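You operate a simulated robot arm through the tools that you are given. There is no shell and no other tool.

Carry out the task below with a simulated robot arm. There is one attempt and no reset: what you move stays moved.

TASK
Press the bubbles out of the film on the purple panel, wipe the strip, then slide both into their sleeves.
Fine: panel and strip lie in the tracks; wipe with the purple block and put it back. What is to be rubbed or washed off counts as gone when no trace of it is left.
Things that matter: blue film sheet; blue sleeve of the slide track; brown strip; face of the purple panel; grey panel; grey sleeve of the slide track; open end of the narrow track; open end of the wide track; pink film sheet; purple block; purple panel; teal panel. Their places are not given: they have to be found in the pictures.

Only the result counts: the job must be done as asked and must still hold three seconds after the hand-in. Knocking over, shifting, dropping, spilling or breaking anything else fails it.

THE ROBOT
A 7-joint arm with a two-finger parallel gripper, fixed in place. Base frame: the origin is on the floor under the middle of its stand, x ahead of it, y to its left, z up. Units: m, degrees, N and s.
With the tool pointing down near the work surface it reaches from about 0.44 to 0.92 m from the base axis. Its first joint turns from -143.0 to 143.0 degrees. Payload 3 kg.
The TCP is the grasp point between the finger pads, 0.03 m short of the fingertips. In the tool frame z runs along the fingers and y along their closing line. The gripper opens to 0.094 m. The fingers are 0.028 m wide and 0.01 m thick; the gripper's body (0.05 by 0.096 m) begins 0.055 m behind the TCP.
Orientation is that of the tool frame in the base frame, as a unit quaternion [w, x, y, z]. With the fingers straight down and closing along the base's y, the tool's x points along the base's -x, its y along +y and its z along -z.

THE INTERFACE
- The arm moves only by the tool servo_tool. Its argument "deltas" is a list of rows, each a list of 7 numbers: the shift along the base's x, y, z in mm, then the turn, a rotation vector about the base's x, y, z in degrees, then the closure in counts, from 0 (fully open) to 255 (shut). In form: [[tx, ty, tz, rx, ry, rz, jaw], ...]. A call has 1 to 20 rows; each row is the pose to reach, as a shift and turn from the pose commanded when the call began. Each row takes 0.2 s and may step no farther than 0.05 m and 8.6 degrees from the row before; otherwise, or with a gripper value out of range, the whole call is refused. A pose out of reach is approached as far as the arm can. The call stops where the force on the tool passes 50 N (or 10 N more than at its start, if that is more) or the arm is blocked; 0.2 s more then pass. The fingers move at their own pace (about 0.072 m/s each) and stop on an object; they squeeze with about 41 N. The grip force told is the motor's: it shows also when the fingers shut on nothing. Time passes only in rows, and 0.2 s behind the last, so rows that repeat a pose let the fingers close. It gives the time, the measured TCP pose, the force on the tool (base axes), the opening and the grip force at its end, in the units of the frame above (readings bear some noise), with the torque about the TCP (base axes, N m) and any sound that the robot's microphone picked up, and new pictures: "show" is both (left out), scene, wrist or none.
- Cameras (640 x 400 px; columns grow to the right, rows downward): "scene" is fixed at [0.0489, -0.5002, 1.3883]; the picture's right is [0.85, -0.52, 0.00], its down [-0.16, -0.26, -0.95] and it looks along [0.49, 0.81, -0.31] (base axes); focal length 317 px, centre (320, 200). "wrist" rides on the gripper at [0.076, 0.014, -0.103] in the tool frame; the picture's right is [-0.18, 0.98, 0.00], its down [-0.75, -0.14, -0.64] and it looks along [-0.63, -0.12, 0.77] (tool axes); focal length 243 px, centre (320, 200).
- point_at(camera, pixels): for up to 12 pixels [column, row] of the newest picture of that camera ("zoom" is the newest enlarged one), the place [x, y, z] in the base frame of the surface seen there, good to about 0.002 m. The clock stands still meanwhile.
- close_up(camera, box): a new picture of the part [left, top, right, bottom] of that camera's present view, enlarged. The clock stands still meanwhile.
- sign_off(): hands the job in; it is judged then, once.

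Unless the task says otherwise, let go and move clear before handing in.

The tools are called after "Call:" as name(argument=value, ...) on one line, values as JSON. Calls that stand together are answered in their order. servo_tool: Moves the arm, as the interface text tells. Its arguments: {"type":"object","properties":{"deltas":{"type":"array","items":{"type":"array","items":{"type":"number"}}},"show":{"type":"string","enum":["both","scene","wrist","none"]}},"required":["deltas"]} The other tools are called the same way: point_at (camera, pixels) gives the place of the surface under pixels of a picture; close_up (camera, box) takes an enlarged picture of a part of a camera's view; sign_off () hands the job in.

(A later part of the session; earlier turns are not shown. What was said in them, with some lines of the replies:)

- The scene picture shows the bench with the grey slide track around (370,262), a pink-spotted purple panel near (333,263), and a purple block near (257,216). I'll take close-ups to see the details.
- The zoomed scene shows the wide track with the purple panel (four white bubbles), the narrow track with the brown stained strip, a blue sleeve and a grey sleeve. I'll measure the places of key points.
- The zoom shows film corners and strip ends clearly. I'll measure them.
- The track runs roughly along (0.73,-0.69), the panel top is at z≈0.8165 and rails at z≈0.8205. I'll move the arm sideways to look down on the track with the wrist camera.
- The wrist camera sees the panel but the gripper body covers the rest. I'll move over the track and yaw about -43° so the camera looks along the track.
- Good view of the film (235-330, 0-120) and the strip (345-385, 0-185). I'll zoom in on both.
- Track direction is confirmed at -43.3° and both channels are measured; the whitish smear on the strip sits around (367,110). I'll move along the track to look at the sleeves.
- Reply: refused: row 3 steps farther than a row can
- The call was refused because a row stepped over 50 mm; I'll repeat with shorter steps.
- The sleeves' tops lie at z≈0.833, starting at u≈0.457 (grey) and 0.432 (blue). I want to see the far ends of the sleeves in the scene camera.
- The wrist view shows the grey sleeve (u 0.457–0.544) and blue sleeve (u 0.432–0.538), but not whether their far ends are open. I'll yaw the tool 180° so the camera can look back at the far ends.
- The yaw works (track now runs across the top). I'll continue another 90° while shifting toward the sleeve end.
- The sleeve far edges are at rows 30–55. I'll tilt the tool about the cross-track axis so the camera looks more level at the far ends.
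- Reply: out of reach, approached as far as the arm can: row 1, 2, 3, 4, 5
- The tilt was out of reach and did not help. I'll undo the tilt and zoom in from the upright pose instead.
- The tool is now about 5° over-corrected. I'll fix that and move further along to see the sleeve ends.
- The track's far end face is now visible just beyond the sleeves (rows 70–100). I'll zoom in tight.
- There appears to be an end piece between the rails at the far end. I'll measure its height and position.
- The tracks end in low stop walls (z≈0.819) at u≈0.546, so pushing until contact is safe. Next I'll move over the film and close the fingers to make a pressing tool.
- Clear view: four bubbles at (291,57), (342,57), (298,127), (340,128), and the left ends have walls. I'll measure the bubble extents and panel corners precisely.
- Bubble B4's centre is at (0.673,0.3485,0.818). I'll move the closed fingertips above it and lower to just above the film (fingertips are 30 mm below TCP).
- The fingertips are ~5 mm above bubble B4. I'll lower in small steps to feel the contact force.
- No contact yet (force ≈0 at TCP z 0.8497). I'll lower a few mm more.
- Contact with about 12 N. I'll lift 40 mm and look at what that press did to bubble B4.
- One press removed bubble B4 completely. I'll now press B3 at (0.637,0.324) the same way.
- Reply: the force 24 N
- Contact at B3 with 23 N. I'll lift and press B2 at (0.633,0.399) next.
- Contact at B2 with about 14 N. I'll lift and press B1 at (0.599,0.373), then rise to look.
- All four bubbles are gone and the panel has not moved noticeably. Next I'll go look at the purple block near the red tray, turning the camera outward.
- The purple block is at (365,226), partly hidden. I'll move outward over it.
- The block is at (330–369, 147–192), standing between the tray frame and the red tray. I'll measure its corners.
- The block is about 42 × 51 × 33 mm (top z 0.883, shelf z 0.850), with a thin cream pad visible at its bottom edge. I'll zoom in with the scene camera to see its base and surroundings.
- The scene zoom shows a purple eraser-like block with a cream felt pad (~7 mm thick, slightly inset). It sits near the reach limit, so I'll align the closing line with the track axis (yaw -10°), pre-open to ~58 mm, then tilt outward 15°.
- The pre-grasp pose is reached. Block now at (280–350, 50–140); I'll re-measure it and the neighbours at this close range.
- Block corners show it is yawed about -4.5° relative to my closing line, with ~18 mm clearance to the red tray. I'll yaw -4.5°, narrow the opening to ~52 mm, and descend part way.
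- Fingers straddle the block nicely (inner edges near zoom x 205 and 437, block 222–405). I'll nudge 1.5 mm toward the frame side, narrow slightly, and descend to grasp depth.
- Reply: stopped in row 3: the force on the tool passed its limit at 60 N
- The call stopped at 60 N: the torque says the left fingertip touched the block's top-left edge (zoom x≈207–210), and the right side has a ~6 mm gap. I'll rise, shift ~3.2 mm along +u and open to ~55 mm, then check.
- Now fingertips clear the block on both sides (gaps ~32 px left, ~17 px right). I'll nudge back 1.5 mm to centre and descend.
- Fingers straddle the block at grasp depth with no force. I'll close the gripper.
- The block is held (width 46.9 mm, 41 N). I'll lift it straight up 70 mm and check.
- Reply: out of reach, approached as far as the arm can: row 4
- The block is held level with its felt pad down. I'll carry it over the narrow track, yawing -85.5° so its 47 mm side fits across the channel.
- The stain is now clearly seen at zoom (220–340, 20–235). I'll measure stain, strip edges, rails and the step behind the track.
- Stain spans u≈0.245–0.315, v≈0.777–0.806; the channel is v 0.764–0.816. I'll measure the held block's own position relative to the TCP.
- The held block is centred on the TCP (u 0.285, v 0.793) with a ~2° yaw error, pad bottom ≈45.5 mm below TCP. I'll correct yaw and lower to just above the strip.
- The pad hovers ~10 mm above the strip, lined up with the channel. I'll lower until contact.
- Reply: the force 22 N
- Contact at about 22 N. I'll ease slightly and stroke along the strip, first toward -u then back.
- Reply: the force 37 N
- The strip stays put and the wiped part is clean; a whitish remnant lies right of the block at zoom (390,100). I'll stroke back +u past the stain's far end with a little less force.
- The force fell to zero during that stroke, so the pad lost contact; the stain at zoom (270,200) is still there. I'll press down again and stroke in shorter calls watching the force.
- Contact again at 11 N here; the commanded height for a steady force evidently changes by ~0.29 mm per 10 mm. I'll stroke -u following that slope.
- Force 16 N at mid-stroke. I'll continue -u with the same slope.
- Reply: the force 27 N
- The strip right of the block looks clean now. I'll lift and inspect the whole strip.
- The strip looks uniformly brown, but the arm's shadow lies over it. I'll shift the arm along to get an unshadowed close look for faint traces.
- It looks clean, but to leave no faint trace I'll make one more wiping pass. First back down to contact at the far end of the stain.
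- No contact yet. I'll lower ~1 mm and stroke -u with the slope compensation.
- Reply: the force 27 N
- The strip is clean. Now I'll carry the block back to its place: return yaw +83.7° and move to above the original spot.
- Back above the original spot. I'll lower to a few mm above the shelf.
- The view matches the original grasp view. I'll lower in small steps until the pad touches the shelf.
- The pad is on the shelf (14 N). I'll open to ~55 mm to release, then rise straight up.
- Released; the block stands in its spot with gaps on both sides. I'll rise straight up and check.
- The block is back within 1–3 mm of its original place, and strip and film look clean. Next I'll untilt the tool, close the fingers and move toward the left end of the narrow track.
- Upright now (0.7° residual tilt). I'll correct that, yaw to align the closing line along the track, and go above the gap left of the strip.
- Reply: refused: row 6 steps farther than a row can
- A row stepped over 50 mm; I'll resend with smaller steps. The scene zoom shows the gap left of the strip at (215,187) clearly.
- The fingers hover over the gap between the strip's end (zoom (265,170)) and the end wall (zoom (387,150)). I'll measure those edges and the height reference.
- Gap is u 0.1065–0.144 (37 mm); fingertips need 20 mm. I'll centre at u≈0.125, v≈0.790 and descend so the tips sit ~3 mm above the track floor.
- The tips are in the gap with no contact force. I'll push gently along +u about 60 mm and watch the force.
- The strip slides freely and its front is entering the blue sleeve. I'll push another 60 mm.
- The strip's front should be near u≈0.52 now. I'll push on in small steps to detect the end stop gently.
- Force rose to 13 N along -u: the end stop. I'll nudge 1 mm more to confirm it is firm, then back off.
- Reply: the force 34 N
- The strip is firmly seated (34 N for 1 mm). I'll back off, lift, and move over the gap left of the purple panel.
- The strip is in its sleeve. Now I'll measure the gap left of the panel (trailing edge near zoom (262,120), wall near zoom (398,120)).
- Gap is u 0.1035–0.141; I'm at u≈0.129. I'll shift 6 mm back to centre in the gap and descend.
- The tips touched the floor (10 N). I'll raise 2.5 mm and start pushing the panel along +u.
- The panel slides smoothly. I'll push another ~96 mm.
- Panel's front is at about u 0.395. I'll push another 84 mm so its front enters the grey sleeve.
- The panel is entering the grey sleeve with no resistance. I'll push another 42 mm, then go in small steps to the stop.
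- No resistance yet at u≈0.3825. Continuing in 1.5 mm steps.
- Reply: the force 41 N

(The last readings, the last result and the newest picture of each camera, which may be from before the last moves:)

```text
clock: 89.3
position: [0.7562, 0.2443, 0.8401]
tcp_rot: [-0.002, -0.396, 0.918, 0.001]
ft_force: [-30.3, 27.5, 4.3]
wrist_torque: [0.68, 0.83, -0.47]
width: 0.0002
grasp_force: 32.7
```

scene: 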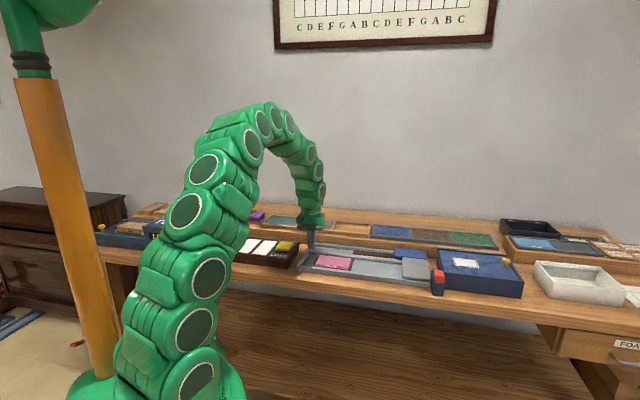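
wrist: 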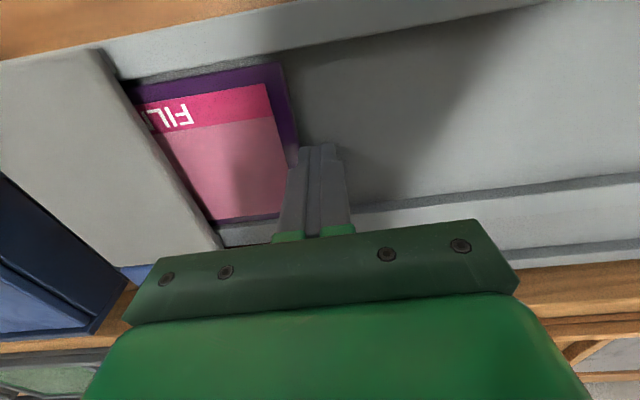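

The force rose sharply to 41 N: the panel is against the end stop. I'll back off, lift clear, and inspect.

Call:
servo_tool(deltas=[[-3, 2.8, 0, 0, 0, 0, 255], [-10, 9.4, 2, 0, 0, 0, 255], [-12, 11.3, 30, 0, 0, 0, 255], [-12, 11.3, 70, 0, 0, 0, 255], [-20, 20, 115, 0, 0, 0, 255], [-30, 40, 150, 0, 0, 0, 255]], show="both")

Call:
close_up(camera="scene", box=[290, 225, 450, 325])

Call:
close_up(camera="wrist", box=[100, 0, 420, 200])

```text
clock: 90.7
position: [0.725, 0.2815, 0.9905]
tcp_rot: [0.0, -0.396, 0.918, 0.0]
ft_force: [-1.2, 0.6, -0.2]
wrist_torque: [0.0, -0.07, 0.0]
width: 0.0
grasp_force: 33.6
```

scene: 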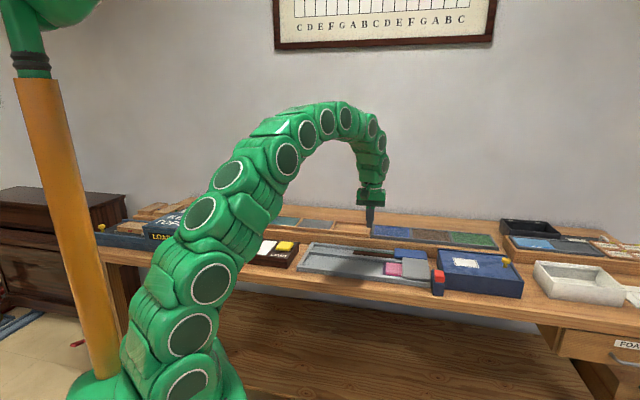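
wrist: 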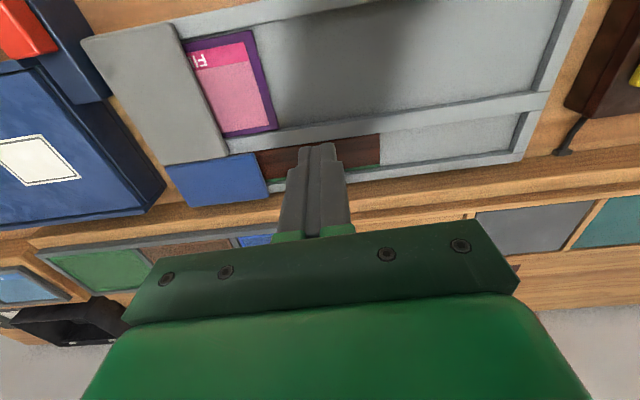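

```text
4.00 times, centred on (370, 275) of scene
```

zoom: 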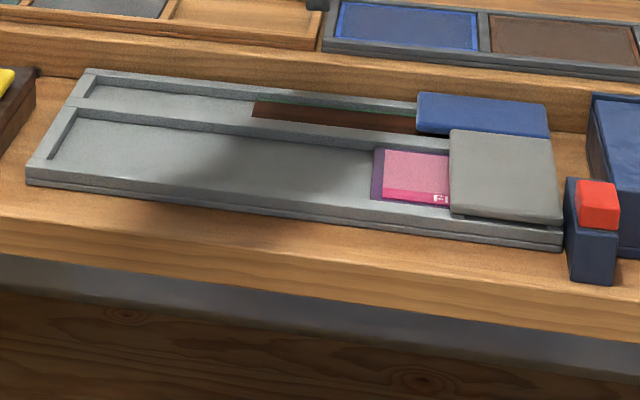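

```text
2.00 times, centred on (260, 100) of wrist
```

zoom: 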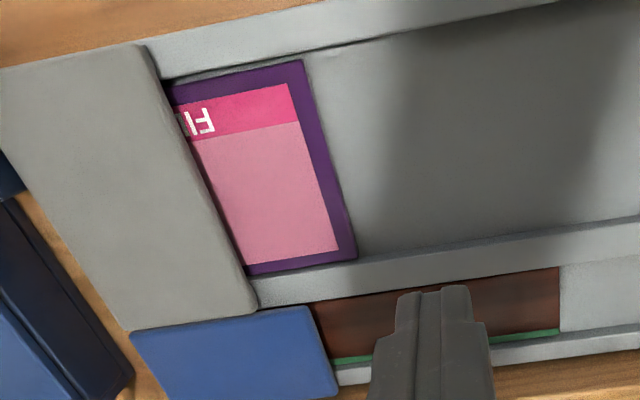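

Both pieces sit in their sleeves. I'll verify edges numerically and check nothing else moved before moving clear.

Call:
point_at(camera="zoom", pixels=[[302, 65], [355, 255], [330, 160], [558, 290], [150, 60], [250, 300], [136, 345], [310, 310], [270, 180], [440, 120]])

Call:
servo_tool(deltas=[[-20, 30, 30, 0, 0, 0, 200], [-40, 60, 60, 0, 0, 0, 100], [-70, 90, 80, 0, 0, 0, 0], [-100, 120, 90, 0, 0, 0, 0], [-130, 150, 90, 0, 0, 0, 0], [-160, 180, 90, 0, 0, 0, 0], [-160, 180, 90, 0, 0, 0, 0]], show="both")

Call:
close_up(camera="scene", box=[340, 235, 452, 305])

Call:
close_up(camera="scene", box=[210, 190, 466, 350])

```text
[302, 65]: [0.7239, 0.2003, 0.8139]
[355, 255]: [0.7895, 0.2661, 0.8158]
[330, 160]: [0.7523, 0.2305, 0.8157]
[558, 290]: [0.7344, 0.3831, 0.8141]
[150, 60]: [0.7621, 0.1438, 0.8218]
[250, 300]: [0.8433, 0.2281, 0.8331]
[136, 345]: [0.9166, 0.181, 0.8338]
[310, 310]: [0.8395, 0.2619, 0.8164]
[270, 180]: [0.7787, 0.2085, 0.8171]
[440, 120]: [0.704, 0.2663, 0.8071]
```

```text
clock: 92.3
position: [0.5657, 0.4634, 1.0806]
tcp_rot: [-0.001, -0.394, 0.919, -0.001]
ft_force: [-0.4, 0.1, -0.1]
wrist_torque: [0.02, -0.01, -0.05]
width: 0.0939
grasp_force: 0.1
```

scene: 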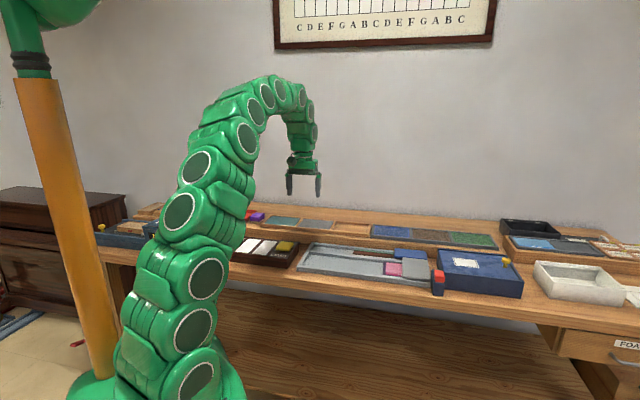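
wrist: 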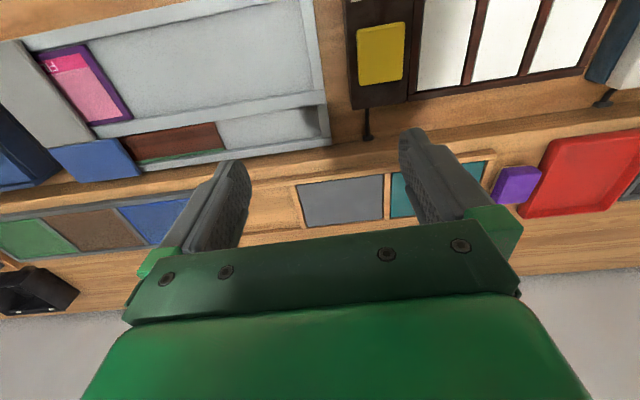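

```text
5.71 times, centred on (396, 270) of scene
```

zoom: 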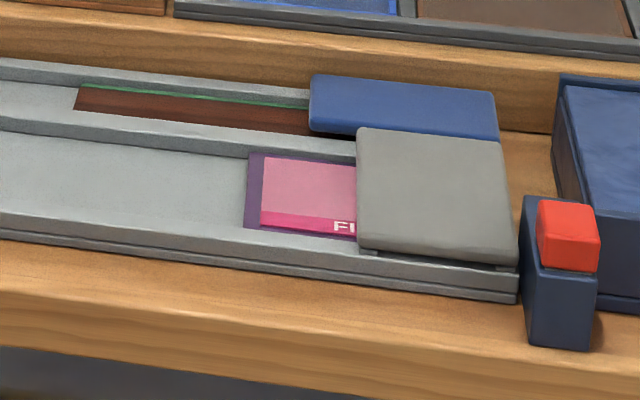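

```text
2.50 times, centred on (338, 270) of scene
```

zoom: 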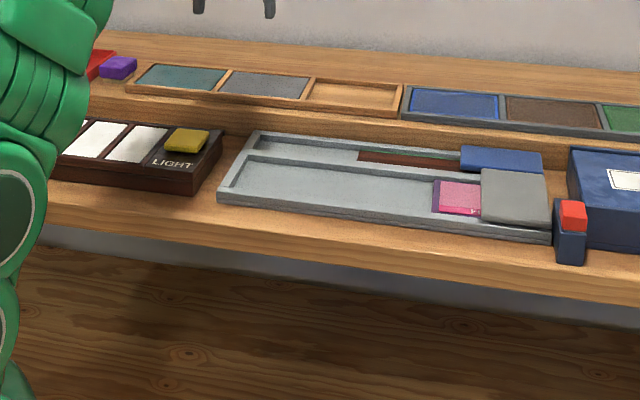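

Panel trailing edge is at u≈0.390 and strip at u≈0.272, both against their stops; sleeves, track and block are unmoved. One last close look at strip and film in the wrist view before handing in.

Call:
close_up(camera="wrist", box=[20, 30, 260, 180])

Call:
close_up(camera="wrist", box=[440, 120, 640, 245])

```text
2.67 times, centred on (140, 105) of wrist
```

zoom: 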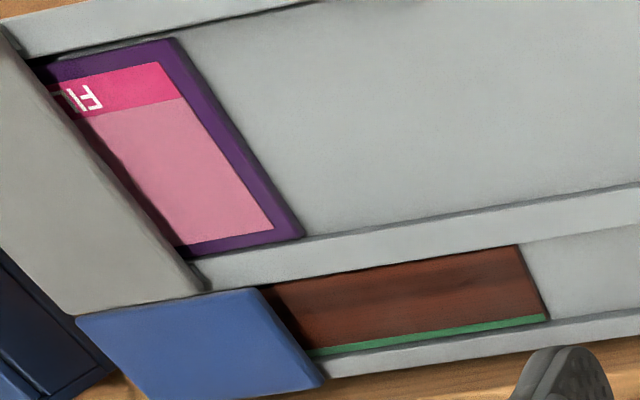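

```text
3.20 times, centred on (540, 182) of wrist
```

zoom: 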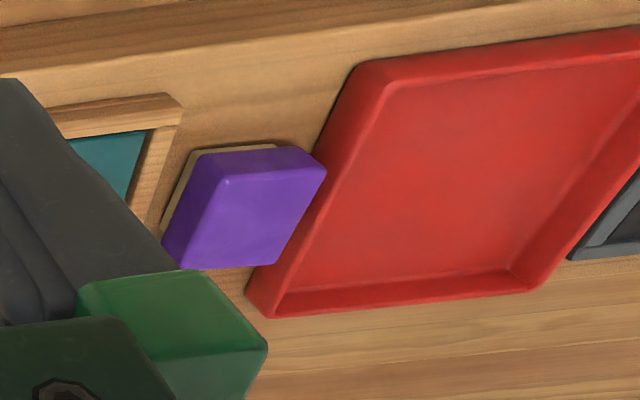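

The strip and film are clean, and both pieces are seated in their sleeves. The block stands level in its original spot and the arm is clear with the fingers open, so I'm handing the job in.

Call:
sign_off()

```text
The job is handed in.
```

I finished the job and handed it in. I haven't seen the verdict.

- **Film:** I pressed each of the four bubbles once with the closed fingertips. All four disappeared, and the panel stayed where it was while I pressed.
- **Strip:** I wiped it with the felt side of the purple block. After two full passes, close-ups showed no stain. The far end of the wiped area is now under the blue sleeve, so it can't be seen any more.
- **Block:** It is back in its original place, within about 1–3 mm. During the first pick-up a fingertip came down on its top edge, and that move stopped at 60 N. The block didn't visibly move, and I regrasped it.
- **Sleeves:** The strip is in the blue sleeve and the panel in the grey one. I pushed each until it met firm resistance at the far end (34 N for the strip, 41 N for the panel). Both are longer than their sleeves, so part of each still shows.

The grey sleeve measured where it was before the push. The track, blue sleeve and neighbouring items showed no change in the pictures. I left the arm raised clear with the fingers open.
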